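You operate a simulated robot arm through the tools that you are given. There is no shell and no other tool.

You are at the controls of a simulated robot arm. One attempt, no reset.

Task
Bring the tension knob into its green band and clamp it.
Fine: CARRIAGE knob off and locked before the clear guard opens; free the clamp knob first; shut the guard again. Where these are worked on the way, their far stop is far enough and under half their travel is too little: clear guard.

Only the result counts: the job must be done as asked and must still hold three seconds after the hand-in. Knocking over, shifting, dropping, spilling or breaking anything else fails it.

Robot
A 7-joint arm with a two-finger parallel gripper, fixed in place. Base frame: the origin is on the floor under the middle of its stand, x ahead of it, y to its left, z up. Units: m, rad, N and s.
It reaches about 0.826 m from its shoulder. Its first joint turns from -2.897 to 2.897 rad. Payload 1.57 kg.
Tool frame: the origin (TCP) lies between the finger pads and is the grasp point; the fingertips stand 0.03 m ahead of it; z points along the fingers, y is the line along which they close. Largest opening 0.08 m; finger width 0.017, thickness 0.012; the body of the gripper, 0.04 by 0.082 m, starts 0.08 m behind the TCP.
Orientation is that of the tool frame in the base frame, as a unit quaternion [w, x, y, z]. With the fingers straight down and closing along the base's y, the tool's x points along the base's -x, its y along +y and its z along -z.

Tools
- The arm moves only by the tool apply_moves. Its argument "rows" is one flat list of numbers, 7 for each row, row after row: the shift along the tool's x, y, z in units of 500 mm (1.0 is 500 mm), then the turn, a rotation vector about the tool's x, y, z in units of 90 degrees (1.0 is 90 degrees), then the opening, from 0 (shut) to 1 (fully open). In form: [x, y, z, wx, wy, wz, fingers, x, y, z, wx, wy, wz, fingers, ...]. A call has 1 to 20 rows; each row is the pose to reach, as a shift and turn from the pose commanded when the call began, along the tool's axes at that moment. A call with a number of a shift or a turn outside -1 to 1 is refused whole. Each row takes 0.2 s and may step no farther than 0.05 m and 0.15 rad from the row before; otherwise, or with a gripper value out of range, the whole call is refused. A pose out of reach is approached as far as the arm can. The call stops where the force on the tool passes 40 N (or 10 N more than at its start, if that is more) or the arm is blocked; 0.2 s more then pass. Each finger travels about 0.072 m/s and halts on what it meets, pressing with about 42 N; the grip force reading is that of the motor and also rises with nothing between the fingers. The clock runs only during rows and for 0.2 s after the last one: add rows that repeat a pose to give the fingers time. It gives the time, the measured TCP pose, the force on the tool (base axes), the opening and the grip force at its end, in the units of the frame above (readings bear some noise), with the torque about the TCP (base axes, N m) and any sound that the robot's microphone picked up.
- Cameras (640 x 400 px; columns grow to the right, rows downward): "scene" is fixed at [0.2215, 0.6507, 1.6652]; the picture's right is [-0.98, -0.19, 0.00], its down [-0.09, 0.47, -0.88] and it looks along [0.17, -0.86, -0.47] (base axes); focal length 346 px, centre (320, 200). "wrist" rides on the gripper at [0.072, -0.007, -0.122] in the tool frame; the picture's right is [0.09, 1.00, 0.00], its down [-0.84, 0.08, -0.54] and it looks along [-0.54, 0.05, 0.84] (tool axes); focal length 238 px, centre (320, 200). There is no depth. A picture from a camera that has moved, and an enlarged one, comes with that camera's place and axes in the base frame and with its lens.
- snapshot(camera): a new picture of that camera. The clock stands still meanwhile.
- move_column(by): slides the trunk up (or, below 0, down) by that many m; the arm rides with it, the base frame stays. It gives what a move gives, with no picture.
- close_up(camera, box): a new picture of the part [left, top, right, bottom] of that camera's present view, enlarged. The clock stands still meanwhile.
- sign_off(): hands the job in; it is judged then, once.

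Places have to be worked out from the pictures, the camera data and where the tool is seen. Open the gripper and draw the arm clear of the work before you hand the job in, unless the task says otherwise.

The tools are called after "Call:" as a command line: name --argument value ..., lists and objects as JSON in quotes. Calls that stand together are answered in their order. apply_moves: Moves the arm, as the interface text tells. Its arguments: {"type":"object","properties":{"rows":{"type":"array"}},"required":["rows"]} The other tools are called the same way: move_column (by) moves the trunk up or down; snapshot (camera) takes a picture; close_up (camera, box) takes an enlarged picture of a part of a camera's view; sign_off () hands the job in.

At the start:

```text
time_s: 0.0
position: [0.2995, -0.3758, 1.3835]
orientation: [0.0, 0.001, 1.0, 0.0]
ft_force: [-0.2, -0.1, -0.5]
wrist_torque: [-0.01, -0.02, 0.01]
finger_gap: 0.0799
grasp_force: 0.1
trunk travel left (down, up): [-0.8, 0.19]
```

scene: 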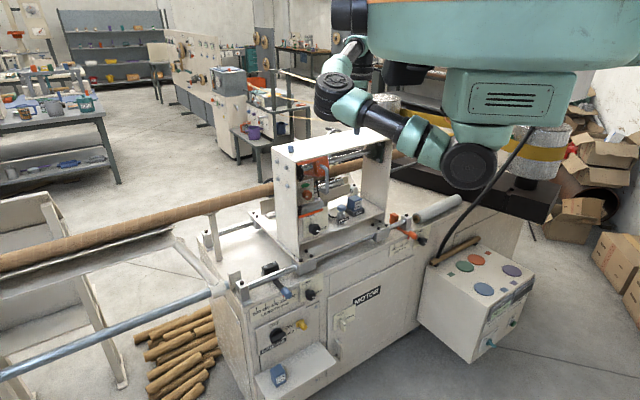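
wrist: 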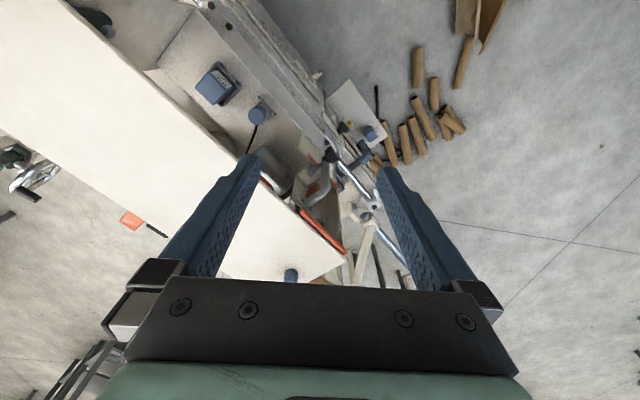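

I'll begin by looking closer at the machine in the scene camera to find the knobs, guard and labels.

Call:
close_up --camera "scene" --box '[240, 120, 440, 280]'

Call:
close_up --camera "scene" --box '[220, 240, 380, 400]'

Call:
close_up --camera "scene" --box '[400, 220, 560, 370]'

Call:
close_up --camera "wrist" --box '[120, 0, 420, 290]'

```text
2.50 times, centred on (340, 200) of scene
camera zoom: at [0.2215, 0.6507, 1.6652], right [-0.98, -0.19, 0.0], down [-0.09, 0.47, -0.88], along [0.17, -0.86, -0.47], focal length 866 px, centre (270, 200)
```

zoom: 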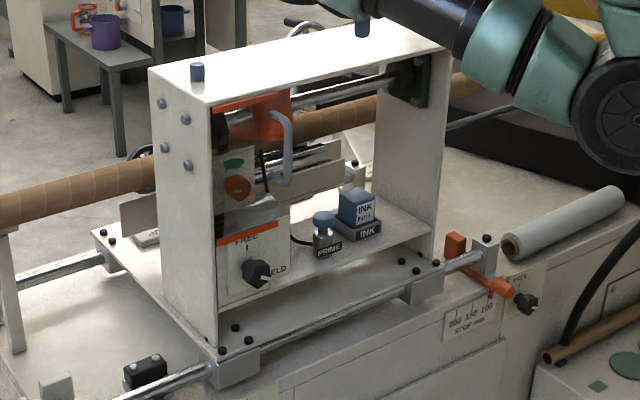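

```text
2.50 times, centred on (300, 320) of scene
camera zoom: at [0.2215, 0.6507, 1.6652], right [-0.98, -0.19, 0.0], down [-0.09, 0.47, -0.88], along [0.17, -0.86, -0.47], focal length 866 px, centre (370, -100)
```

zoom: 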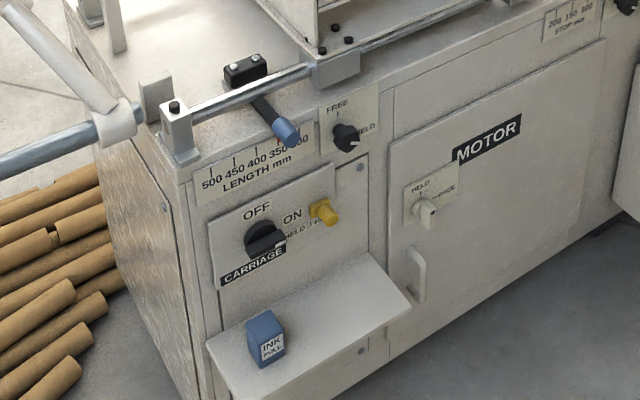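

```text
2.67 times, centred on (480, 295) of scene
camera zoom: at [0.2215, 0.6507, 1.6652], right [-0.98, -0.19, 0.0], down [-0.09, 0.47, -0.88], along [0.17, -0.86, -0.47], focal length 924 px, centre (-107, -53)
```

zoom: 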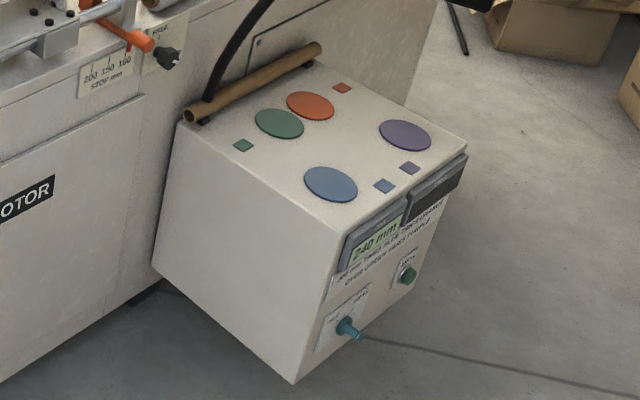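

```text
1.38 times, centred on (270, 145) of wrist
camera zoom: at [0.2283, -0.3832, 1.5051], right [-0.09, 1.0, 0.0], down [0.84, 0.08, 0.54], along [0.54, 0.05, -0.84], focal length 329 px, centre (389, 276)
```

zoom: 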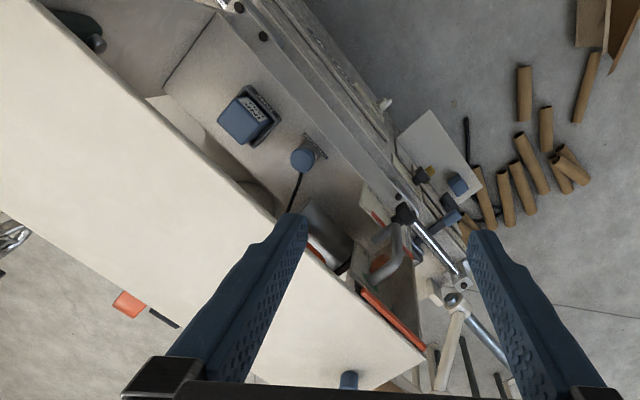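

I'll enlarge the tension assembly and the carriage panel much further to read the labels and shapes.

Call:
close_up --camera "scene" --box '[290, 145, 370, 195]'

Call:
close_up --camera "scene" --box '[290, 185, 370, 245]'

Call:
close_up --camera "scene" --box '[250, 310, 330, 360]'

Call:
close_up --camera "scene" --box '[250, 260, 370, 335]'

Call:
close_up --camera "scene" --box '[380, 200, 460, 250]'

```text
8.00 times, centred on (330, 170) of scene
camera zoom: at [0.2215, 0.6507, 1.6652], right [-0.98, -0.19, 0.0], down [-0.09, 0.47, -0.88], along [0.17, -0.86, -0.47], focal length 2771 px, centre (240, 440)
```

zoom: 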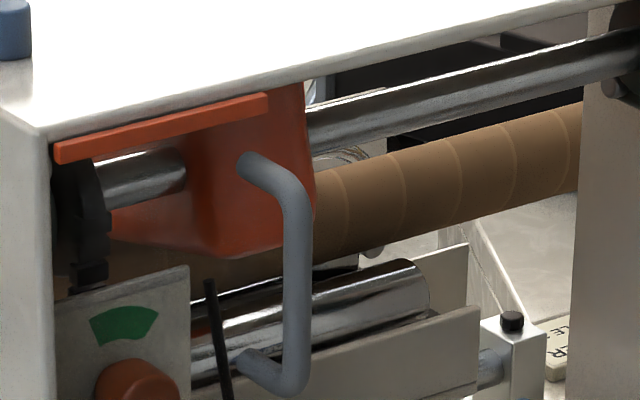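

```text
6.67 times, centred on (330, 215) of scene
camera zoom: at [0.2215, 0.6507, 1.6652], right [-0.98, -0.19, 0.0], down [-0.09, 0.47, -0.88], along [0.17, -0.86, -0.47], focal length 2309 px, centre (253, 100)
```

zoom: 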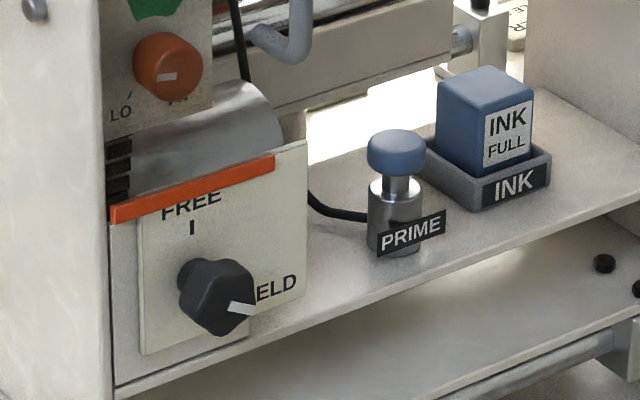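

```text
8.00 times, centred on (290, 335) of scene
camera zoom: at [0.2215, 0.6507, 1.6652], right [-0.98, -0.19, 0.0], down [-0.09, 0.47, -0.88], along [0.17, -0.86, -0.47], focal length 2771 px, centre (560, -880)
```

zoom: 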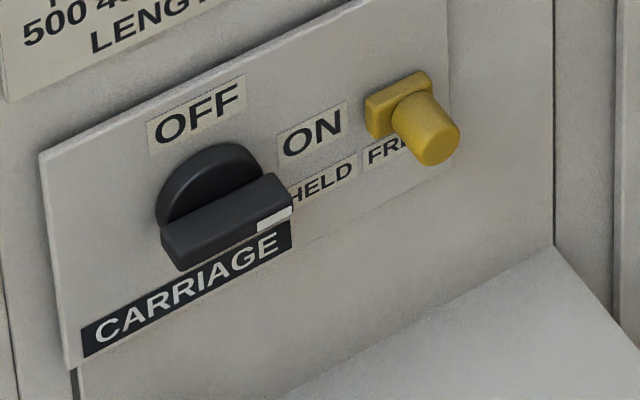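

```text
5.33 times, centred on (310, 298) of scene
camera zoom: at [0.2215, 0.6507, 1.6652], right [-0.98, -0.19, 0.0], down [-0.09, 0.47, -0.88], along [0.17, -0.86, -0.47], focal length 1847 px, centre (373, -320)
```

zoom: 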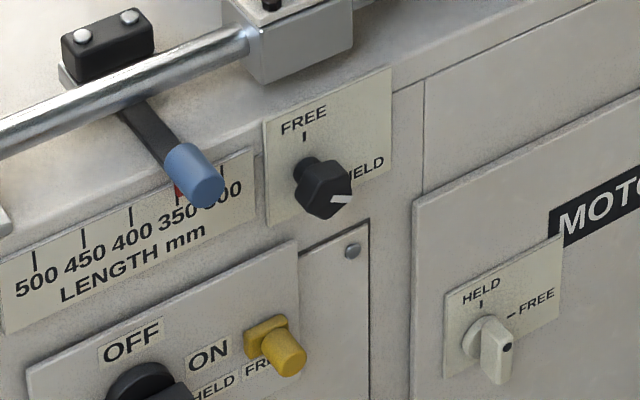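

```text
8.00 times, centred on (420, 225) of scene
camera zoom: at [0.2215, 0.6507, 1.6652], right [-0.98, -0.19, 0.0], down [-0.09, 0.47, -0.88], along [0.17, -0.86, -0.47], focal length 2771 px, centre (-480, 0)
```

zoom: 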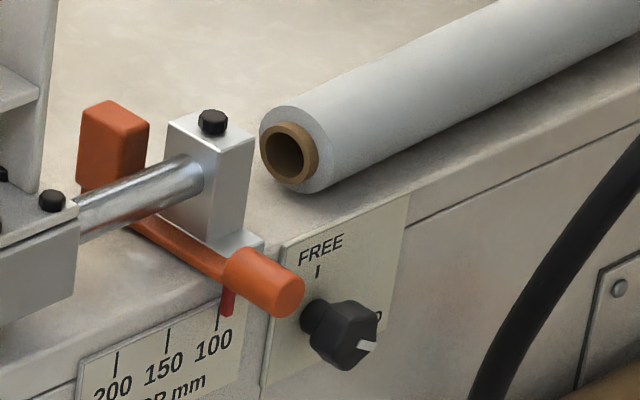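

The machine front faces the robot along about (0.71,-0.70), with the rail near (0.65,-0.17)-(0.11,-0.72), the portal top at z≈1.24 and the carriage knob low on the front at z≈0.56. I'll first back off slightly and turn about the tool axis, so the wrist camera ends up on top when the tool is later levelled.

Call:
apply_moves --rows '[0.01, 0.01, 0, 0, 0, -0.09, 1, 0.02, 0.02, 0, 0, 0, -0.18, 1, 0.03, 0.03, 0, 0, 0, -0.27, 1, 0.04, 0.04, 0, 0, 0, -0.36, 1, 0.05, 0.05, 0, 0, 0, -0.45, 1, 0.06, 0.06, 0, 0, 0, -0.54, 1, 0.07, 0.07, 0, 0, 0, -0.63, 1, 0.07, 0.07, 0, 0, 0, -0.72, 1, 0.07, 0.07, 0, 0, 0, -0.81, 1, 0.07, 0.07, 0, 0, 0, -0.9, 1, 0.07, 0.07, 0, 0, 0, -0.98, 1]'

```text
time_s: 2.4
position: [0.2597, -0.3419, 1.3626]
orientation: [-0.029, -0.695, 0.717, 0.033]
ft_force: [-0.4, 0.2, -0.6]
wrist_torque: [-0.01, -0.03, 0.03]
finger_gap: 0.08
grasp_force: 0.0
trunk travel left (down, up): [-0.8, 0.19]
```

The pose came out about 5° and 2 cm off the command, so the arm may be near a limit. I'll hold position briefly to see whether it settles.

Call:
apply_moves --rows '[0, 0, 0, 0, 0, 0, 1, 0, 0, 0, 0, 0, 0, 1]'

Call:
snapshot --camera "scene"

Call:
snapshot --camera "wrist"

```text
time_s: 3.0
position: [0.2602, -0.341, 1.3627]
orientation: [-0.029, -0.695, 0.718, 0.032]
ft_force: [-0.1, 0.1, 1.0]
wrist_torque: [-0.01, 0.02, -0.03]
finger_gap: 0.0798
grasp_force: 0.1
trunk travel left (down, up): [-0.8, 0.19]
```

```text
taken
```

scene: 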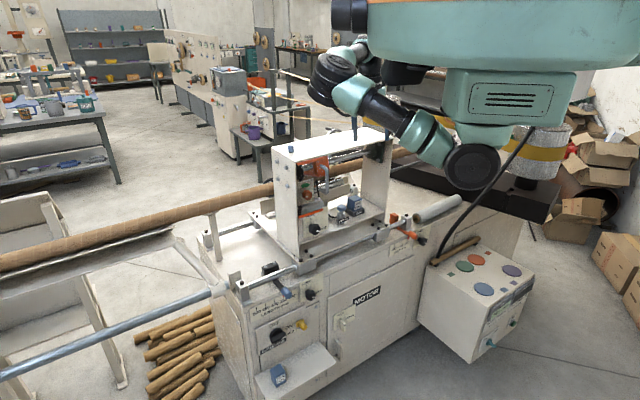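

```text
taken
camera wrist: at [0.275, -0.4144, 1.4846], right [-0.99, -0.06, 0.09], down [0.0, 0.84, 0.55], along [-0.1, 0.55, -0.83], focal length 238 px, centre (320, 200)
```

wrist: 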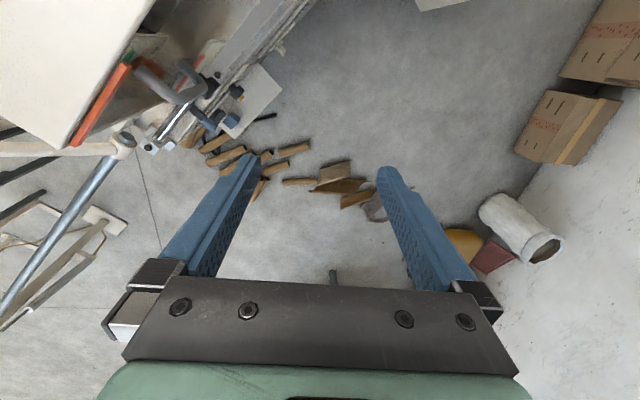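

It stays limited there, but tilting outward should move away from that limit. I'll level the tool towards the machine (camera on top), moving slightly out and up, above the portal top.

Call:
apply_moves --rows '[0.012, -0.012, -0.005, 0.0328, 0.0785, -0.0328, 1, 0.023, -0.023, -0.01, 0.0655, 0.157, -0.0655, 1, 0.035, -0.035, -0.015, 0.0983, 0.2355, -0.0983, 1, 0.047, -0.047, -0.02, 0.131, 0.314, -0.131, 1, 0.058, -0.058, -0.025, 0.1638, 0.3925, -0.1638, 1, 0.07, -0.07, -0.03, 0.1965, 0.471, -0.1965, 1, 0.082, -0.082, -0.035, 0.2293, 0.5495, -0.2293, 1, 0.093, -0.093, -0.04, 0.262, 0.628, -0.262, 1, 0.105, -0.105, -0.045, 0.2948, 0.7065, -0.2948, 1, 0.117, -0.117, -0.05, 0.3275, 0.785, -0.3275, 1, 0.128, -0.128, -0.055, 0.3603, 0.8635, -0.3603, 1, 0.14, -0.14, -0.06, 0.393, 0.942, -0.393, 1]'

Call:
snapshot --camera "scene"

Call:
snapshot --camera "wrist"

```text
time_s: 5.8
position: [0.3207, -0.4043, 1.3802]
orientation: [0.285, 0.712, -0.292, 0.572]
ft_force: [-0.1, 0.1, 0.3]
wrist_torque: [0.01, 0.0, 0.02]
finger_gap: 0.0801
grasp_force: 0.1
out of reach, approached as far as the arm can: row 11, 12
trunk travel left (down, up): [-0.8, 0.19]
stopped in row 12: the arm was blocked; the commanded pose is now the measured one
```

```text
taken
```

scene: 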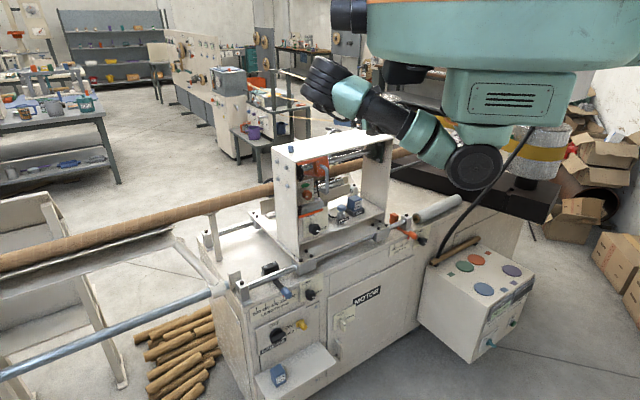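

```text
taken
camera wrist: at [0.26, -0.3164, 1.4722], right [-0.72, -0.67, 0.16], down [-0.56, 0.42, -0.71], along [0.41, -0.61, -0.68], focal length 238 px, centre (320, 200)
```

wrist: 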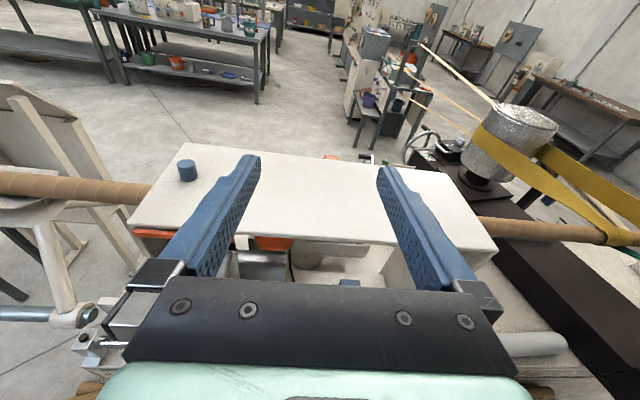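

The tool now points at the machine with the camera on top, about 11° below level, and the guard's grey handle juts out near (0.40,-0.37,1.2). I'll back away from the machine before lowering, and check how much room the arm has there.

Call:
apply_moves --rows '[0.008, 0, -0.04, 0, 0, 0, 1, 0.016, 0, -0.08, 0, 0, 0, 1, 0.024, 0, -0.12, 0, 0, 0, 1, 0.032, 0, -0.16, 0, 0, 0, 1]'

Call:
snapshot --camera "scene"

```text
time_s: 6.8
position: [0.2826, -0.3812, 1.4112]
orientation: [0.284, 0.71, -0.293, 0.574]
ft_force: [-0.1, 0.2, -0.3]
wrist_torque: [-0.02, -0.01, 0.03]
finger_gap: 0.08
grasp_force: 0.0
out of reach, approached as far as the arm can: row 3, 4
trunk travel left (down, up): [-0.8, 0.19]
```

```text
taken
```

scene: 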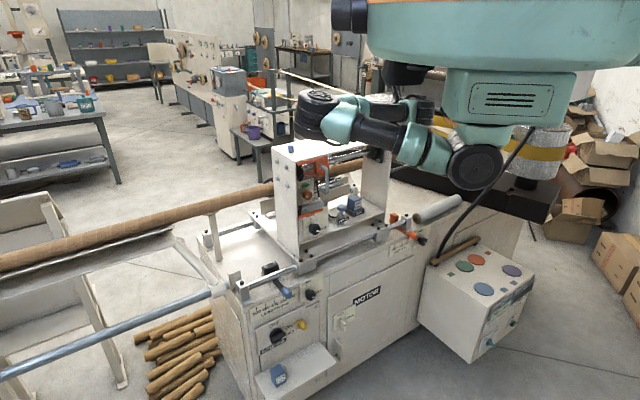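

The arm folds with its elbow out to the +x side, at about n·p≈-0.41 measured from the robot axis, and the tool tips are about 4-5 cm clear of the guard handle. I'll lower the trunk in small steps and check with pictures.

Call:
move_column --by -0.12

Call:
snapshot --camera "scene"

Call:
snapshot --camera "wrist"

```text
time_s: 8.3
position: [0.2826, -0.3809, 1.2908]
orientation: [0.285, 0.711, -0.293, 0.572]
ft_force: [-0.3, 0.0, -0.8]
wrist_torque: [-0.03, 0.02, 0.01]
finger_gap: 0.0802
grasp_force: 0.0
trunk travel left (down, up): [-0.68, 0.31]
```

```text
taken
```

scene: 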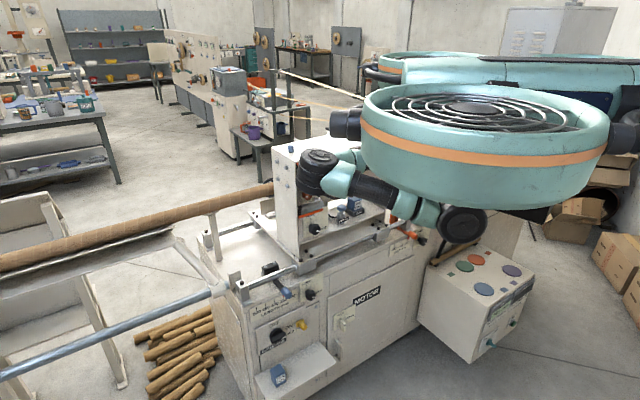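

```text
taken
camera wrist: at [0.2219, -0.2934, 1.3838], right [-0.72, -0.67, 0.16], down [-0.55, 0.43, -0.72], along [0.41, -0.61, -0.68], focal length 238 px, centre (320, 200)
```

wrist: 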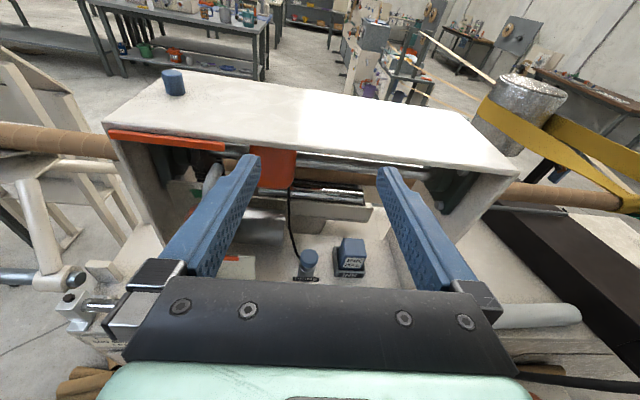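

The portal front plane is at n·p≈-0.572 (top z≈1.26, from (0.484,-0.323) to (0.188,-0.627)) and the elbow is well clear. I'll lower further to look at the tension panel.

Call:
move_column --by -0.13

Call:
snapshot --camera "scene"

Call:
snapshot --camera "wrist"

```text
time_s: 9.9
position: [0.2832, -0.3814, 1.1614]
orientation: [0.285, 0.711, -0.293, 0.572]
ft_force: [-0.5, 0.3, -0.4]
wrist_torque: [-0.01, 0.01, -0.01]
finger_gap: 0.0798
grasp_force: 0.1
trunk travel left (down, up): [-0.55, 0.44]
```

```text
taken
```

scene: 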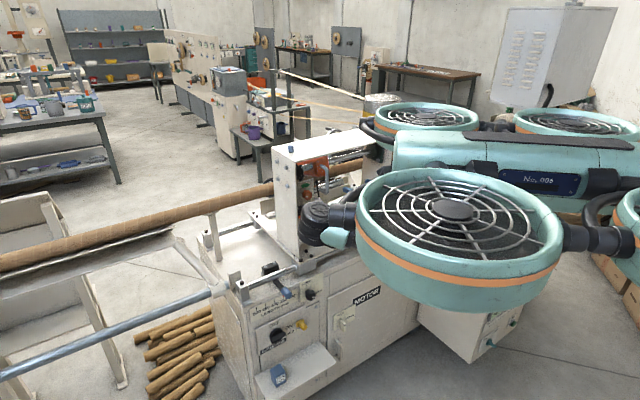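

```text
taken
camera wrist: at [0.2219, -0.2935, 1.2539], right [-0.72, -0.67, 0.16], down [-0.55, 0.43, -0.72], along [0.41, -0.61, -0.68], focal length 238 px, centre (320, 200)
```

wrist: 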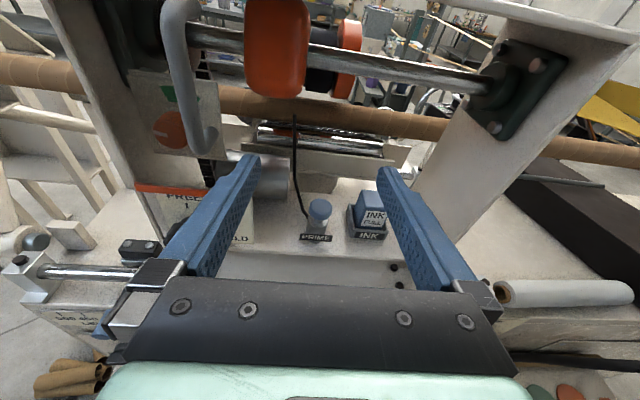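

Now the wrist camera sees the tension panel through the guard. I'll enlarge it for details.

Call:
close_up --camera "wrist" --box '[110, 0, 270, 110]'

Call:
close_up --camera "wrist" --box '[110, 80, 270, 250]'

Call:
close_up --camera "scene" --box '[280, 130, 400, 220]'

```text
3.64 times, centred on (190, 55) of wrist
camera zoom: at [0.2219, -0.2935, 1.2539], right [-0.72, -0.67, 0.16], down [-0.55, 0.43, -0.72], along [0.41, -0.61, -0.68], focal length 867 px, centre (793, 727)
```

zoom: 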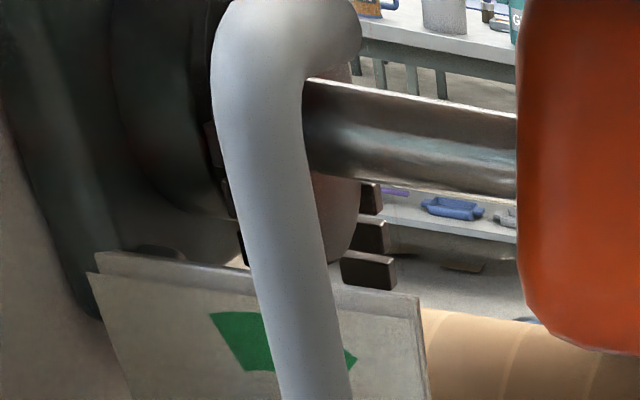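

```text
2.35 times, centred on (190, 165) of wrist
camera zoom: at [0.2219, -0.2935, 1.2539], right [-0.72, -0.67, 0.16], down [-0.55, 0.43, -0.72], along [0.41, -0.61, -0.68], focal length 561 px, centre (626, 282)
```

zoom: 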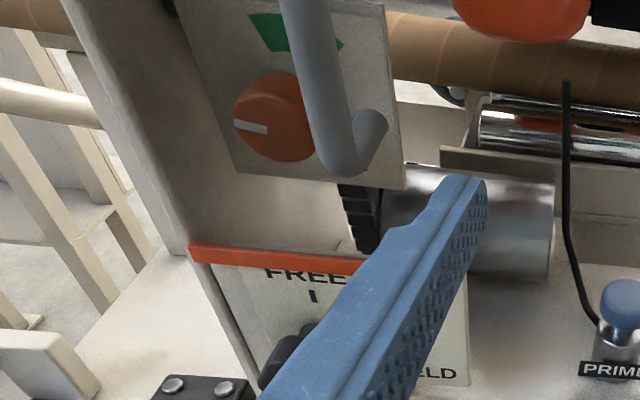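

```text
4.44 times, centred on (340, 175) of scene
camera zoom: at [0.2215, 0.6507, 1.6652], right [-0.98, -0.19, 0.0], down [-0.09, 0.47, -0.88], along [0.17, -0.86, -0.47], focal length 1540 px, centre (231, 311)
```

zoom: 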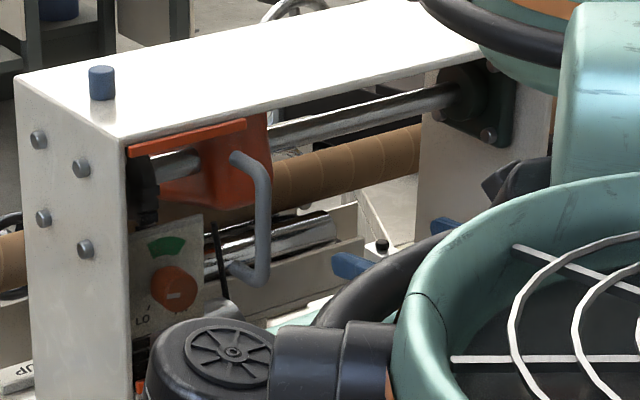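

The tension pointer sits at about 9 o'clock and the green band at 12 o'clock. The guard spans t≈0.017–0.115 and z≈1.07–1.26, with a vertical handle at its right edge, so it is probably hinged at the left. I'll go down to the carriage panel first, lowering the trunk with the tool tips kept at n·p≈-0.50, in front of everything.

Call:
move_column --by -0.2

Call:
snapshot --camera "scene"

Call:
snapshot --camera "wrist"

```text
time_s: 12.1
position: [0.2832, -0.3804, 0.9605]
orientation: [0.286, 0.71, -0.294, 0.572]
ft_force: [0.6, 0.3, -0.3]
wrist_torque: [0.04, 0.01, -0.02]
finger_gap: 0.0797
grasp_force: 0.1
trunk travel left (down, up): [-0.35, 0.64]
```

```text
taken
```

scene: 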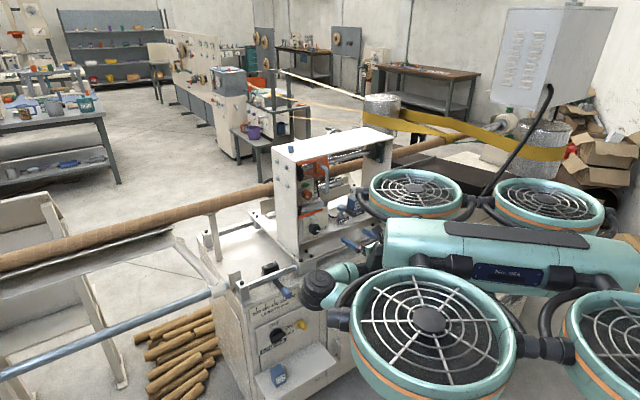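

```text
taken
camera wrist: at [0.222, -0.2935, 1.0538], right [-0.72, -0.67, 0.16], down [-0.55, 0.43, -0.72], along [0.41, -0.61, -0.68], focal length 238 px, centre (320, 200)
```

wrist: 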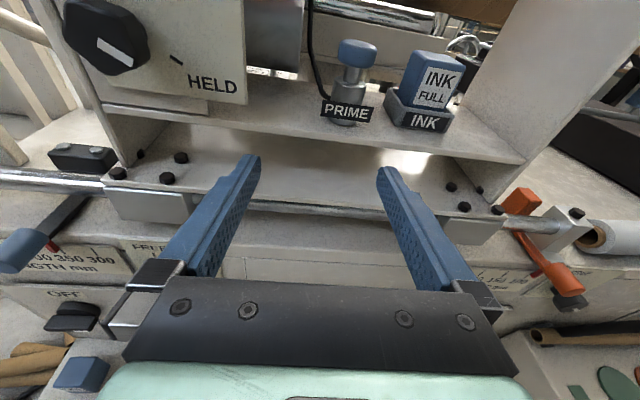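

Views stay clear. I'll lower another 0.2 m to bring the tool in front of the lower front panel.

Call:
move_column --by -0.2

Call:
snapshot --camera "scene"

Call:
snapshot --camera "wrist"

```text
time_s: 14.2
position: [0.2838, -0.3811, 0.7605]
orientation: [0.285, 0.711, -0.293, 0.572]
ft_force: [0.3, 0.4, -0.2]
wrist_torque: [0.02, -0.01, 0.03]
finger_gap: 0.0799
grasp_force: 0.0
trunk travel left (down, up): [-0.15, 0.84]
```

```text
taken
```

scene: 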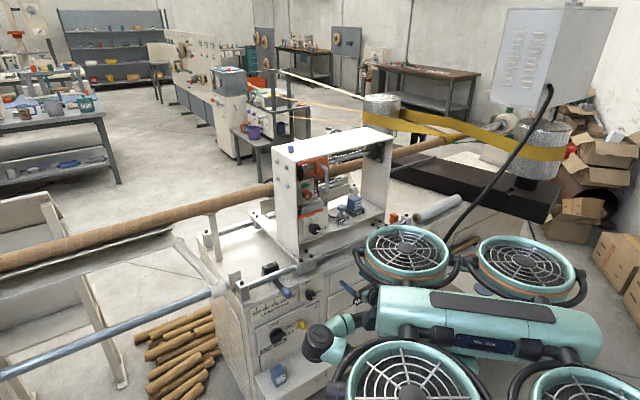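

```text
taken
camera wrist: at [0.222, -0.2935, 0.8538], right [-0.72, -0.67, 0.16], down [-0.55, 0.43, -0.72], along [0.41, -0.61, -0.68], focal length 238 px, centre (320, 200)
```

wrist: 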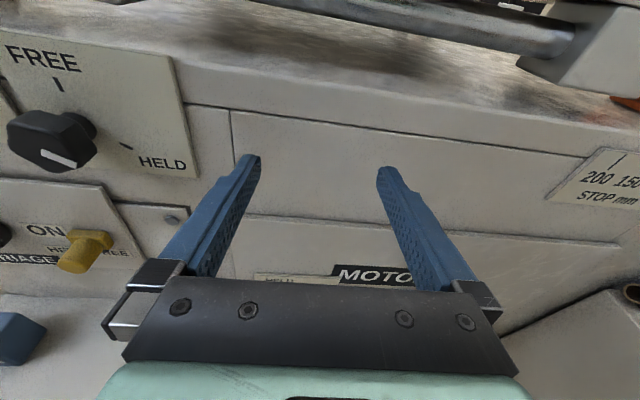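

From the two views, the yellow lock sits near (0.467,-0.259,0.616), with its end at n·p≈-0.515, and the carriage knob is to its left at about t≈0.24. I'll slide the tool left in front of that panel while levelling it.

Call:
apply_moves --rows '[-0.012, -0.068, -0.012, 0.005, 0.0148, 0.005, 1, -0.025, -0.137, -0.024, 0.011, 0.0296, 0.01, 1, -0.038, -0.205, -0.036, 0.0165, 0.0445, 0.015, 1, -0.05, -0.273, -0.048, 0.022, 0.0593, 0.02, 1, -0.063, -0.342, -0.06, 0.0275, 0.0741, 0.025, 1, -0.076, -0.41, -0.073, 0.033, 0.089, 0.03, 1, -0.088, -0.479, -0.085, 0.039, 0.1038, 0.035, 1, -0.101, -0.547, -0.097, 0.0446, 0.1186, 0.0404, 1]'

Call:
snapshot --camera "scene"

Call:
snapshot --camera "wrist"

```text
time_s: 16.0
position: [0.3329, -0.3564, 0.7497]
orientation: [0.271, 0.705, -0.268, 0.598]
ft_force: [-0.8, 0.1, -0.2]
wrist_torque: [-0.01, 0.01, 0.04]
finger_gap: 0.0801
grasp_force: 0.1
out of reach, approached as far as the arm can: row 1, 2, 3, 4, 5, 6, 7, 8
trunk travel left (down, up): [-0.15, 0.84]
```

```text
taken
```

scene: 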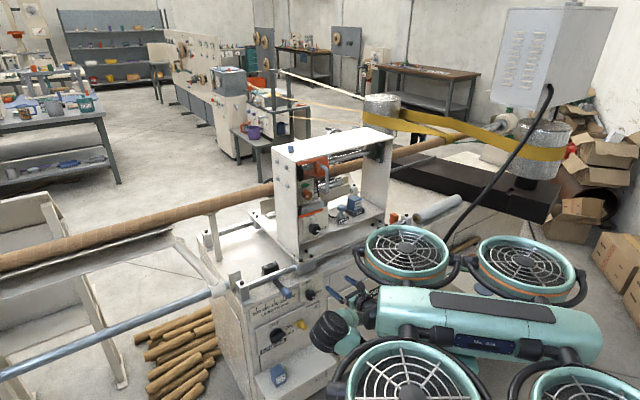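

```text
taken
camera wrist: at [0.2633, -0.2704, 0.8373], right [-0.68, -0.71, 0.15], down [-0.55, 0.37, -0.75], along [0.47, -0.6, -0.65], focal length 238 px, centre (320, 200)
```

wrist: 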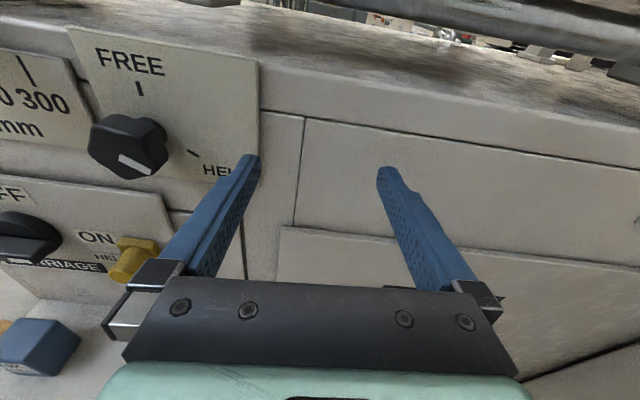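

In this folded shape the arm cannot go further left, because the shoulder is at tool height. I'll test a zero move first to see what pose counts as commanded.

Call:
apply_moves --rows '[0, 0, 0, 0, 0, 0, 1]'

```text
time_s: 16.4
position: [0.3327, -0.3575, 0.7487]
orientation: [0.27, 0.706, -0.268, 0.597]
ft_force: [0.4, 0.3, 0.0]
wrist_torque: [0.0, 0.01, -0.02]
finger_gap: 0.0801
grasp_force: 0.0
trunk travel left (down, up): [-0.15, 0.84]
```

A zero move is accepted, so the commanded pose equals the reached one. Now I'll lower the tool relative to the shoulder to unfold the arm, backing off slightly, and then raise the trunk by the same amount.

Call:
apply_moves --rows '[-0.052, -0.003, -0.008, 0, 0, 0, 1, -0.103, -0.006, -0.016, 0, 0, 0, 1, -0.155, -0.009, -0.024, 0, 0, 0, 1, -0.206, -0.012, -0.032, 0, 0, 0, 1]'

Call:
snapshot --camera "scene"

```text
time_s: 17.4
position: [0.287, -0.3633, 0.6782]
orientation: [0.252, 0.717, -0.256, 0.597]
ft_force: [-0.9, 0.3, -0.5]
wrist_torque: [-0.03, -0.05, 0.0]
finger_gap: 0.08
grasp_force: 0.1
out of reach, approached as far as the arm can: row 1, 2, 3, 4
trunk travel left (down, up): [-0.15, 0.84]
```

```text
taken
```

scene: 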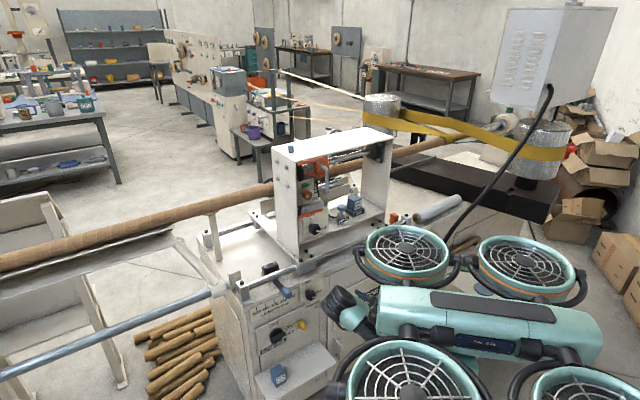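

The arm is still strongly limited. I'll look closely at its shape to understand which joint configuration it is in.

Call:
close_up --camera "scene" --box '[300, 260, 460, 360]'

Call:
snapshot --camera "wrist"

```text
4.00 times, centred on (380, 310) of scene
camera zoom: at [0.2215, 0.6507, 1.6652], right [-0.98, -0.19, 0.0], down [-0.09, 0.47, -0.88], along [0.17, -0.86, -0.47], focal length 1386 px, centre (80, -240)
```

zoom: 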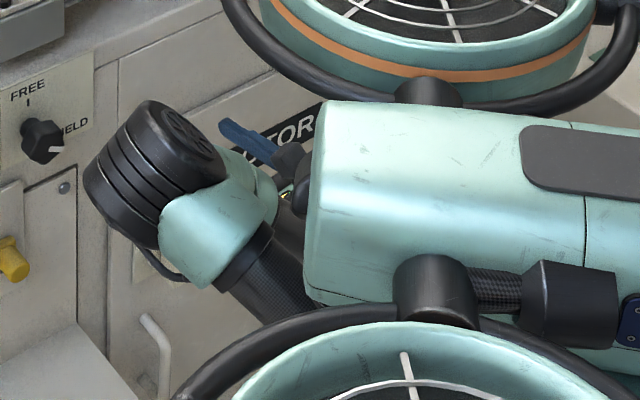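

```text
taken
camera wrist: at [0.2156, -0.2812, 0.7682], right [-0.65, -0.74, 0.15], down [-0.58, 0.36, -0.73], along [0.49, -0.56, -0.66], focal length 238 px, centre (320, 200)
```

wrist: 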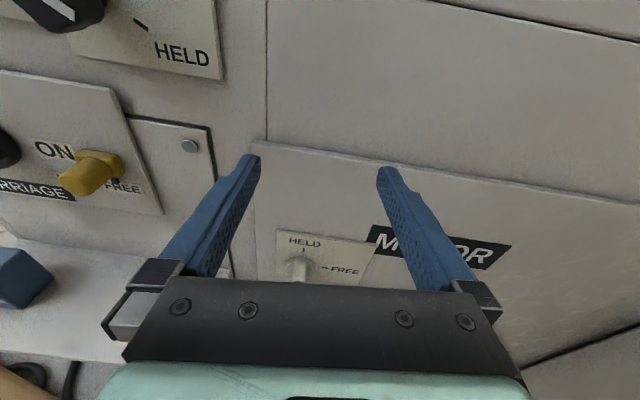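

The elbow points left and the upper arm and forearm are folded near their limit, with the shoulder at about (0,0,0.75). Raising the trunk and working with the tool below the shoulder should give room, so I'll go up 0.2 m and then reach down with the arm.

Call:
move_column --by 0.2

Call:
apply_moves --rows '[-0.05, 0, 0.01, 0, 0, 0, 1, -0.1, 0, 0.02, 0, 0, 0, 1, -0.15, 0, 0.03, 0, 0, 0, 1, -0.2, 0, 0.04, 0, 0, 0, 1, -0.25, 0, 0.05, 0, 0, 0, 1, -0.3, 0, 0.06, 0, 0, 0, 1]'

Call:
snapshot --camera "scene"

Call:
snapshot --camera "wrist"

```text
time_s: 19.6
position: [0.2825, -0.3653, 0.8759]
orientation: [0.255, 0.717, -0.263, 0.593]
ft_force: [-0.6, 0.7, -0.3]
wrist_torque: [-0.02, -0.02, 0.06]
finger_gap: 0.0801
grasp_force: 0.0
trunk travel left (down, up): [-0.35, 0.64]
```

```text
time_s: 21.0
position: [0.258, -0.3975, 0.7672]
orientation: [0.252, 0.707, -0.265, 0.605]
ft_force: [0.0, -0.4, -0.1]
wrist_torque: [0.01, 0.0, 0.02]
finger_gap: 0.0801
grasp_force: 0.1
out of reach, approached as far as the arm can: row 3, 4, 5, 6
trunk travel left (down, up): [-0.35, 0.64]
```

```text
taken
```

scene: 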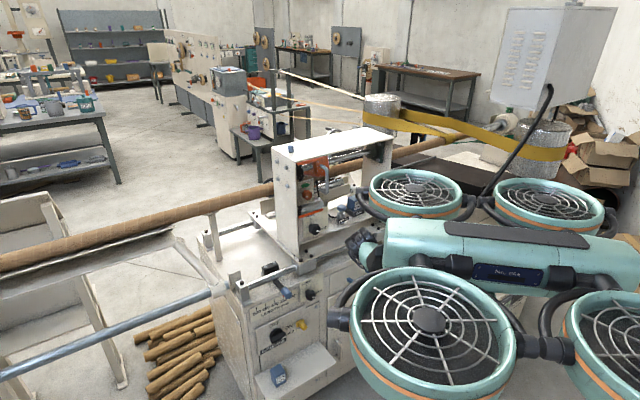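

```text
taken
camera wrist: at [0.1835, -0.3149, 0.8557], right [-0.67, -0.73, 0.13], down [-0.55, 0.37, -0.75], along [0.5, -0.57, -0.65], focal length 238 px, centre (320, 200)
```

wrist: 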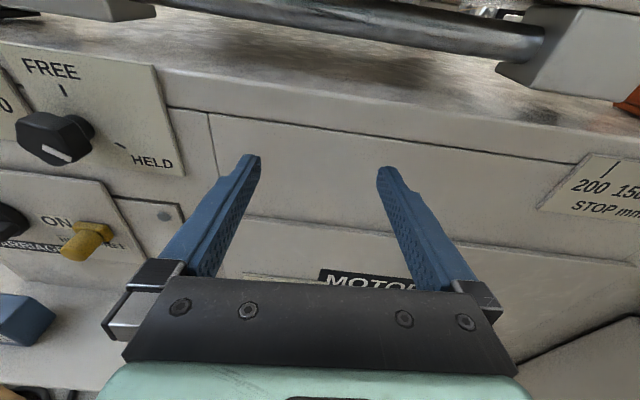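

The limits make sense if I turned joint 7 the wrong way: this tool's natural posture has the camera on the robot side, so below the hand when level. I'll unwind about the tool axis by +180° in two steps while staying in the free space in front of the panel.

Call:
apply_moves --rows '[0, 0, 0, 0, 0, 0.09, 1, 0, 0, 0, 0, 0, 0.18, 1, 0, 0, 0, 0, 0, 0.27, 1, 0, 0, 0, 0, 0, 0.36, 1, 0, 0, 0, 0, 0, 0.45, 1, 0, 0, 0, 0, 0, 0.54, 1, 0, 0, 0, 0, 0, 0.63, 1, 0, 0, 0, 0, 0, 0.72, 1, 0, 0, 0, 0, 0, 0.81, 1, 0, 0, 0, 0, 0, 0.9, 1, 0, 0, 0, 0, 0, 0.99, 1]'

Call:
snapshot --camera "scene"

Call:
snapshot --camera "wrist"

```text
time_s: 23.4
position: [0.255, -0.3992, 0.7685]
orientation: [0.243, -0.315, 0.686, -0.61]
ft_force: [0.3, 0.4, -0.2]
wrist_torque: [-0.03, 0.02, -0.01]
finger_gap: 0.0801
grasp_force: 0.1
trunk travel left (down, up): [-0.35, 0.64]
```

```text
taken
```

scene: 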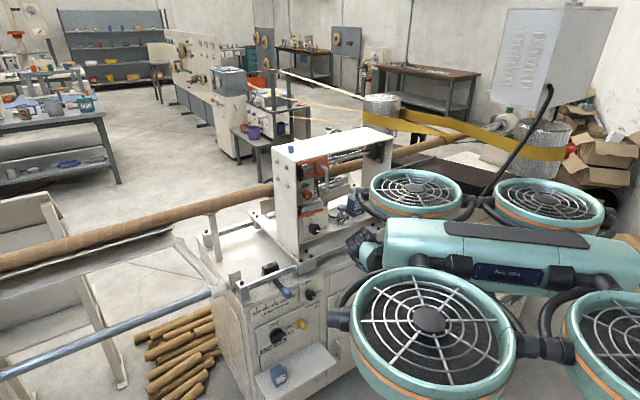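

```text
taken
camera wrist: at [0.1195, -0.3676, 0.7959], right [-0.2, -0.01, -0.98], down [0.17, 0.98, -0.04], along [0.96, -0.18, -0.19], focal length 238 px, centre (320, 200)
```

wrist: 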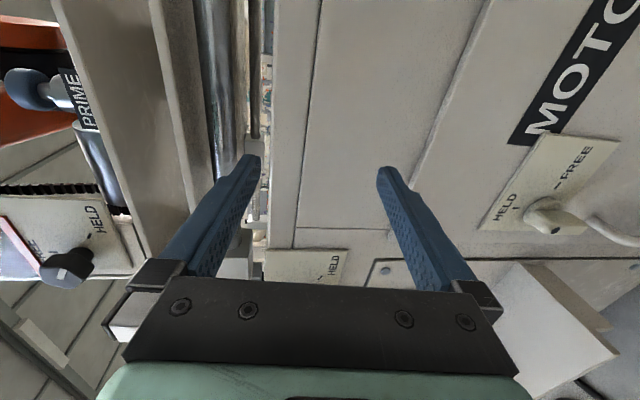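

That turned freely with no limit warnings. I'll complete the second half-turn so the camera ends up below.

Call:
apply_moves --rows '[0, 0, 0, 0, 0, 0.09, 1, 0, 0, 0, 0, 0, 0.18, 1, 0, 0, 0, 0, 0, 0.27, 1, 0, 0, 0, 0, 0, 0.36, 1, 0, 0, 0, 0, 0, 0.45, 1, 0, 0, 0, 0, 0, 0.54, 1, 0, 0, 0, 0, 0, 0.63, 1, 0, 0, 0, 0, 0, 0.72, 1, 0, 0, 0, 0, 0, 0.81, 1, 0, 0, 0, 0, 0, 0.9, 1, 0, 0, 0, 0, 0, 0.99, 1]'

Call:
snapshot --camera "wrist"

```text
time_s: 25.8
position: [0.2543, -0.3972, 0.7678]
orientation: [0.601, 0.256, 0.71, -0.263]
ft_force: [-1.0, 1.0, 0.2]
wrist_torque: [-0.03, -0.02, -0.01]
finger_gap: 0.08
grasp_force: 0.2
trunk travel left (down, up): [-0.35, 0.64]
```

```text
taken
camera wrist: at [0.1523, -0.3165, 0.7145], right [0.66, 0.73, -0.16], down [-0.21, 0.39, 0.9], along [0.72, -0.56, 0.41], focal length 238 px, centre (320, 200)
```

wrist: 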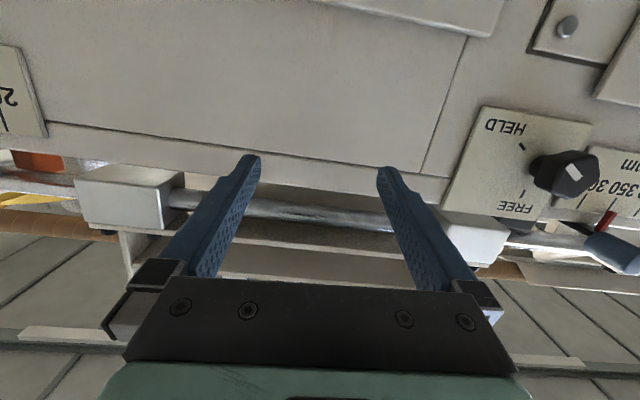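

Now in the natural posture (camera below, image upside-down). I'll move left to the carriage panel and level the tool, stopping at t≈0.15, n·p≈-0.43, z≈0.66.

Call:
apply_moves --rows '[0.023, 0.066, -0.002, 0.0017, -0.011, 0.0053, 1, 0.0465, 0.1315, -0.005, 0.0035, -0.022, 0.0107, 1, 0.07, 0.197, -0.007, 0.005, -0.033, 0.016, 1, 0.093, 0.263, -0.0095, 0.007, -0.044, 0.021, 1, 0.116, 0.329, -0.012, 0.0086, -0.055, 0.027, 1, 0.14, 0.3945, -0.014, 0.01, -0.066, 0.032, 1, 0.163, 0.46, -0.017, 0.012, -0.077, 0.0374, 1, 0.186, 0.526, -0.019, 0.0138, -0.088, 0.0427, 1]'

Call:
snapshot --camera "scene"

Call:
snapshot --camera "wrist"

```text
time_s: 27.6
position: [0.249, -0.3761, 0.8241]
orientation: [0.646, 0.266, 0.664, -0.268]
ft_force: [0.3, -0.3, 1.2]
wrist_torque: [0.01, 0.0, 0.0]
finger_gap: 0.0802
grasp_force: 0.0
out of reach, approached as far as the arm can: row 1, 2, 3, 4, 5, 6, 7, 8
trunk travel left (down, up): [-0.35, 0.64]
```

```text
taken
```

scene: 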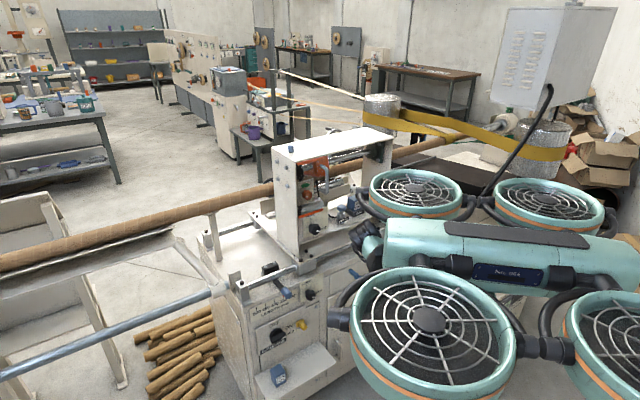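

```text
taken
camera wrist: at [0.1565, -0.2951, 0.7553], right [0.69, 0.71, -0.1], down [-0.31, 0.43, 0.85], along [0.65, -0.56, 0.52], focal length 238 px, centre (320, 200)
```

wrist: 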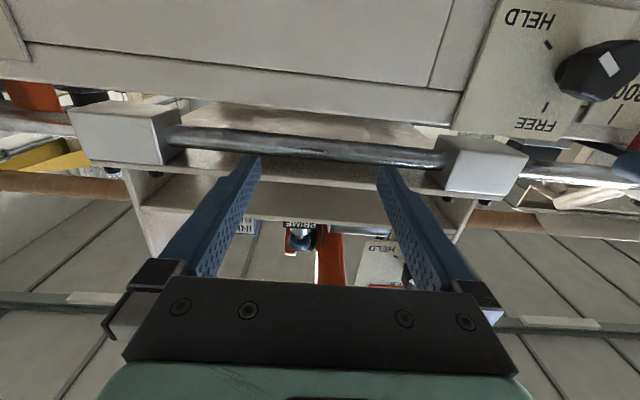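

Still stuck, so a joint other than the last one is at its limit. I'll look closely at the arm.

Call:
close_up --camera "scene" --box '[320, 210, 420, 310]'

```text
4.00 times, centred on (370, 260) of scene
camera zoom: at [0.2215, 0.6507, 1.6652], right [-0.98, -0.19, 0.0], down [-0.09, 0.47, -0.88], along [0.17, -0.86, -0.47], focal length 1386 px, centre (120, -40)
```

zoom: 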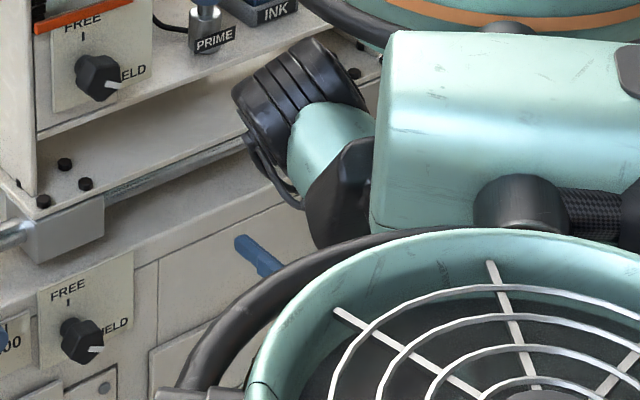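

The elbow is now up and in front, with the tool exactly level along the machine normal, and the limit is that the wrist is too close to the shoulder. Going down and slightly forward lengthens that distance, so I'll try it step by step.

Call:
apply_moves --rows '[0.05, 0, 0.01, 0, 0, 0, 1, 0.1, 0, 0.02, 0, 0, 0, 1, 0.15, 0, 0.03, 0, 0, 0, 1, 0.2, 0, 0.04, 0, 0, 0, 1, 0.25, 0, 0.05, 0, 0, 0, 1, 0.3, 0, 0.06, 0, 0, 0, 1]'

Call:
close_up --camera "scene" --box '[280, 200, 440, 320]'

```text
time_s: 29.0
position: [0.2071, -0.4411, 0.7296]
orientation: [0.65, 0.262, 0.664, -0.259]
ft_force: [0.3, 0.6, -0.8]
wrist_torque: [0.01, -0.02, -0.02]
finger_gap: 0.0798
grasp_force: 0.0
out of reach, approached as far as the arm can: row 1, 2, 3, 4, 5, 6
trunk travel left (down, up): [-0.35, 0.64]
```

```text
3.33 times, centred on (360, 260) of scene
camera zoom: at [0.2215, 0.6507, 1.6652], right [-0.98, -0.19, 0.0], down [-0.09, 0.47, -0.88], along [0.17, -0.86, -0.47], focal length 1155 px, centre (187, 0)
```

zoom: 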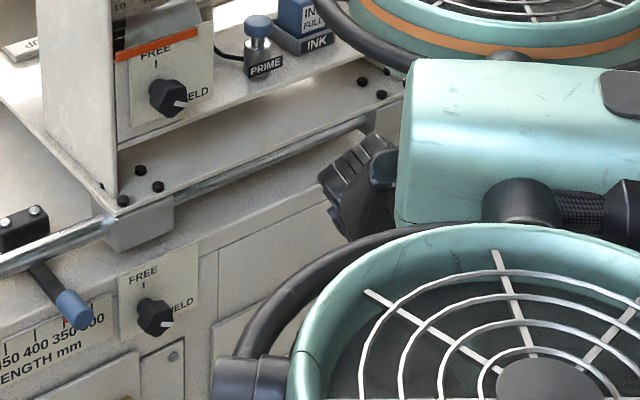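

The arm drifts sideways because some joints are still at limits from my first twisting. I'll return to an open pose like the start (trunk up, tool down) to let the arm recover a good configuration, and check the elbow there.

Call:
move_column --by 0.45

Call:
snapshot --camera "scene"

Call:
snapshot --camera "wrist"

```text
refused: 0.45 is not a number from -0.4 to 0.4
```

```text
taken
```

scene: 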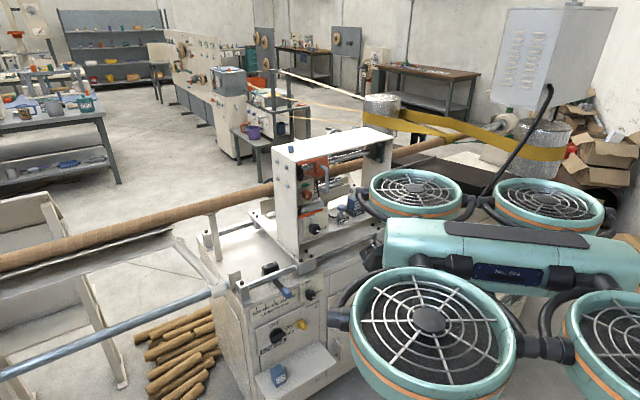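

```text
taken
camera wrist: at [0.1123, -0.3605, 0.6598], right [0.68, 0.73, -0.1], down [-0.33, 0.42, 0.85], along [0.65, -0.55, 0.52], focal length 238 px, centre (320, 200)
```

wrist: 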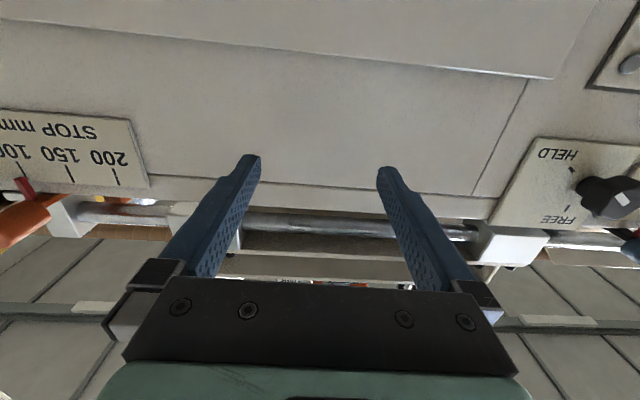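

The limit is 0.4 m per call. Before going up, one quick mobility test: a small move left and down from here, to see whether the arm is freer now.

Call:
apply_moves --rows '[0.03, 0.05, 0, 0, 0, 0, 1, 0.06, 0.1, 0, 0, 0, 0, 1]'

```text
time_s: 29.6
position: [0.201, -0.4458, 0.7369]
orientation: [0.652, 0.266, 0.657, -0.268]
ft_force: [-0.3, 0.4, 0.3]
wrist_torque: [-0.04, 0.0, 0.02]
finger_gap: 0.08
grasp_force: 0.1
out of reach, approached as far as the arm can: row 1, 2
trunk travel left (down, up): [-0.35, 0.64]
```

It is still stuck, so I'll raise the trunk to the open space above.

Call:
move_column --by 0.4

Call:
move_column --by 0.15

Call:
snapshot --camera "scene"

```text
time_s: 33.4
position: [0.1994, -0.4453, 1.1367]
orientation: [0.652, 0.266, 0.657, -0.268]
ft_force: [0.0, -1.2, -0.3]
wrist_torque: [0.03, -0.01, -0.02]
finger_gap: 0.0799
grasp_force: 0.0
trunk travel left (down, up): [-0.75, 0.24]
```

```text
time_s: 35.2
position: [0.2009, -0.4456, 1.2873]
orientation: [0.652, 0.267, 0.657, -0.269]
ft_force: [1.0, -0.5, -0.3]
wrist_torque: [-0.01, 0.0, 0.01]
finger_gap: 0.08
grasp_force: 0.1
trunk travel left (down, up): [-0.9, 0.09]
```

```text
taken
```

scene: 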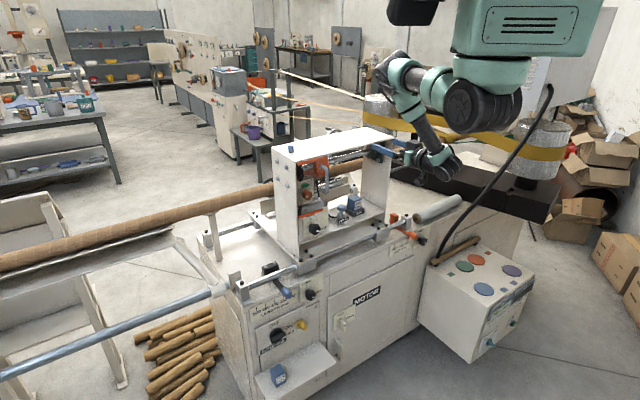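

Now the whole arm is visible. I'll enlarge it to understand its linkage.

Call:
close_up --camera "scene" --box '[350, 0, 620, 200]'

```text
2.00 times, centred on (485, 100) of scene
camera zoom: at [0.2215, 0.6507, 1.6652], right [-0.98, -0.19, 0.0], down [-0.09, 0.47, -0.88], along [0.17, -0.86, -0.47], focal length 693 px, centre (-10, 400)
```

zoom: 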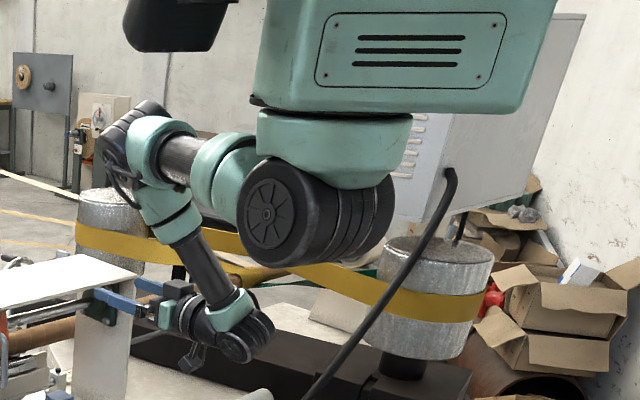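

Now the linkage is clear: the arm hangs inverted. My route drove joints 3 and 5 to their ends in a leg-like zigzag. I'll go back to the start pose (tool down, original heading), which should restore the comfortable elbow-left configuration.

Call:
apply_moves --rows '[-0.019, 0.02, 0.004, -0.032, 0.079, -0.032, 1, -0.0375, 0.04, 0.007, -0.064, 0.158, -0.064, 1, -0.056, 0.06, 0.011, -0.097, 0.236, -0.097, 1, -0.075, 0.079, 0.014, -0.129, 0.315, -0.129, 1, -0.094, 0.099, 0.018, -0.161, 0.394, -0.161, 1, -0.1125, 0.119, 0.0215, -0.193, 0.4725, -0.193, 1, -0.131, 0.139, 0.025, -0.225, 0.551, -0.225, 1, -0.15, 0.159, 0.029, -0.257, 0.63, -0.257, 1, -0.169, 0.1785, 0.032, -0.29, 0.709, -0.29, 1, -0.1875, 0.198, 0.036, -0.322, 0.7875, -0.322, 1, -0.206, 0.218, 0.039, -0.354, 0.866, -0.354, 1, -0.225, 0.238, 0.043, -0.386, 0.945, -0.386, 1]'

Call:
snapshot --camera "scene"

```text
time_s: 37.8
position: [0.2995, -0.3759, 1.3982]
orientation: [-0.005, 0.0, 1.0, 0.001]
ft_force: [-0.3, 0.0, -0.3]
wrist_torque: [-0.03, 0.0, -0.03]
finger_gap: 0.08
grasp_force: 0.1
trunk travel left (down, up): [-0.9, 0.09]
```

```text
taken
```

scene: 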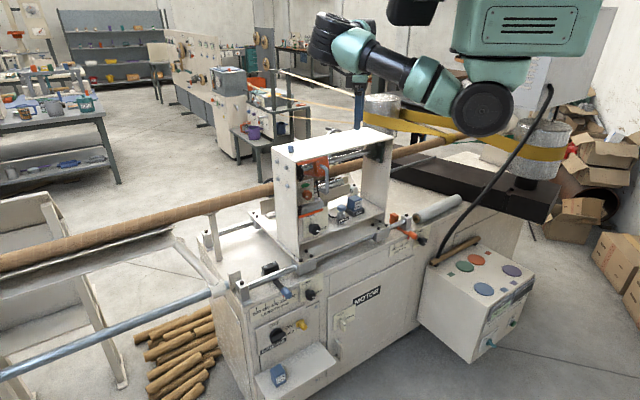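

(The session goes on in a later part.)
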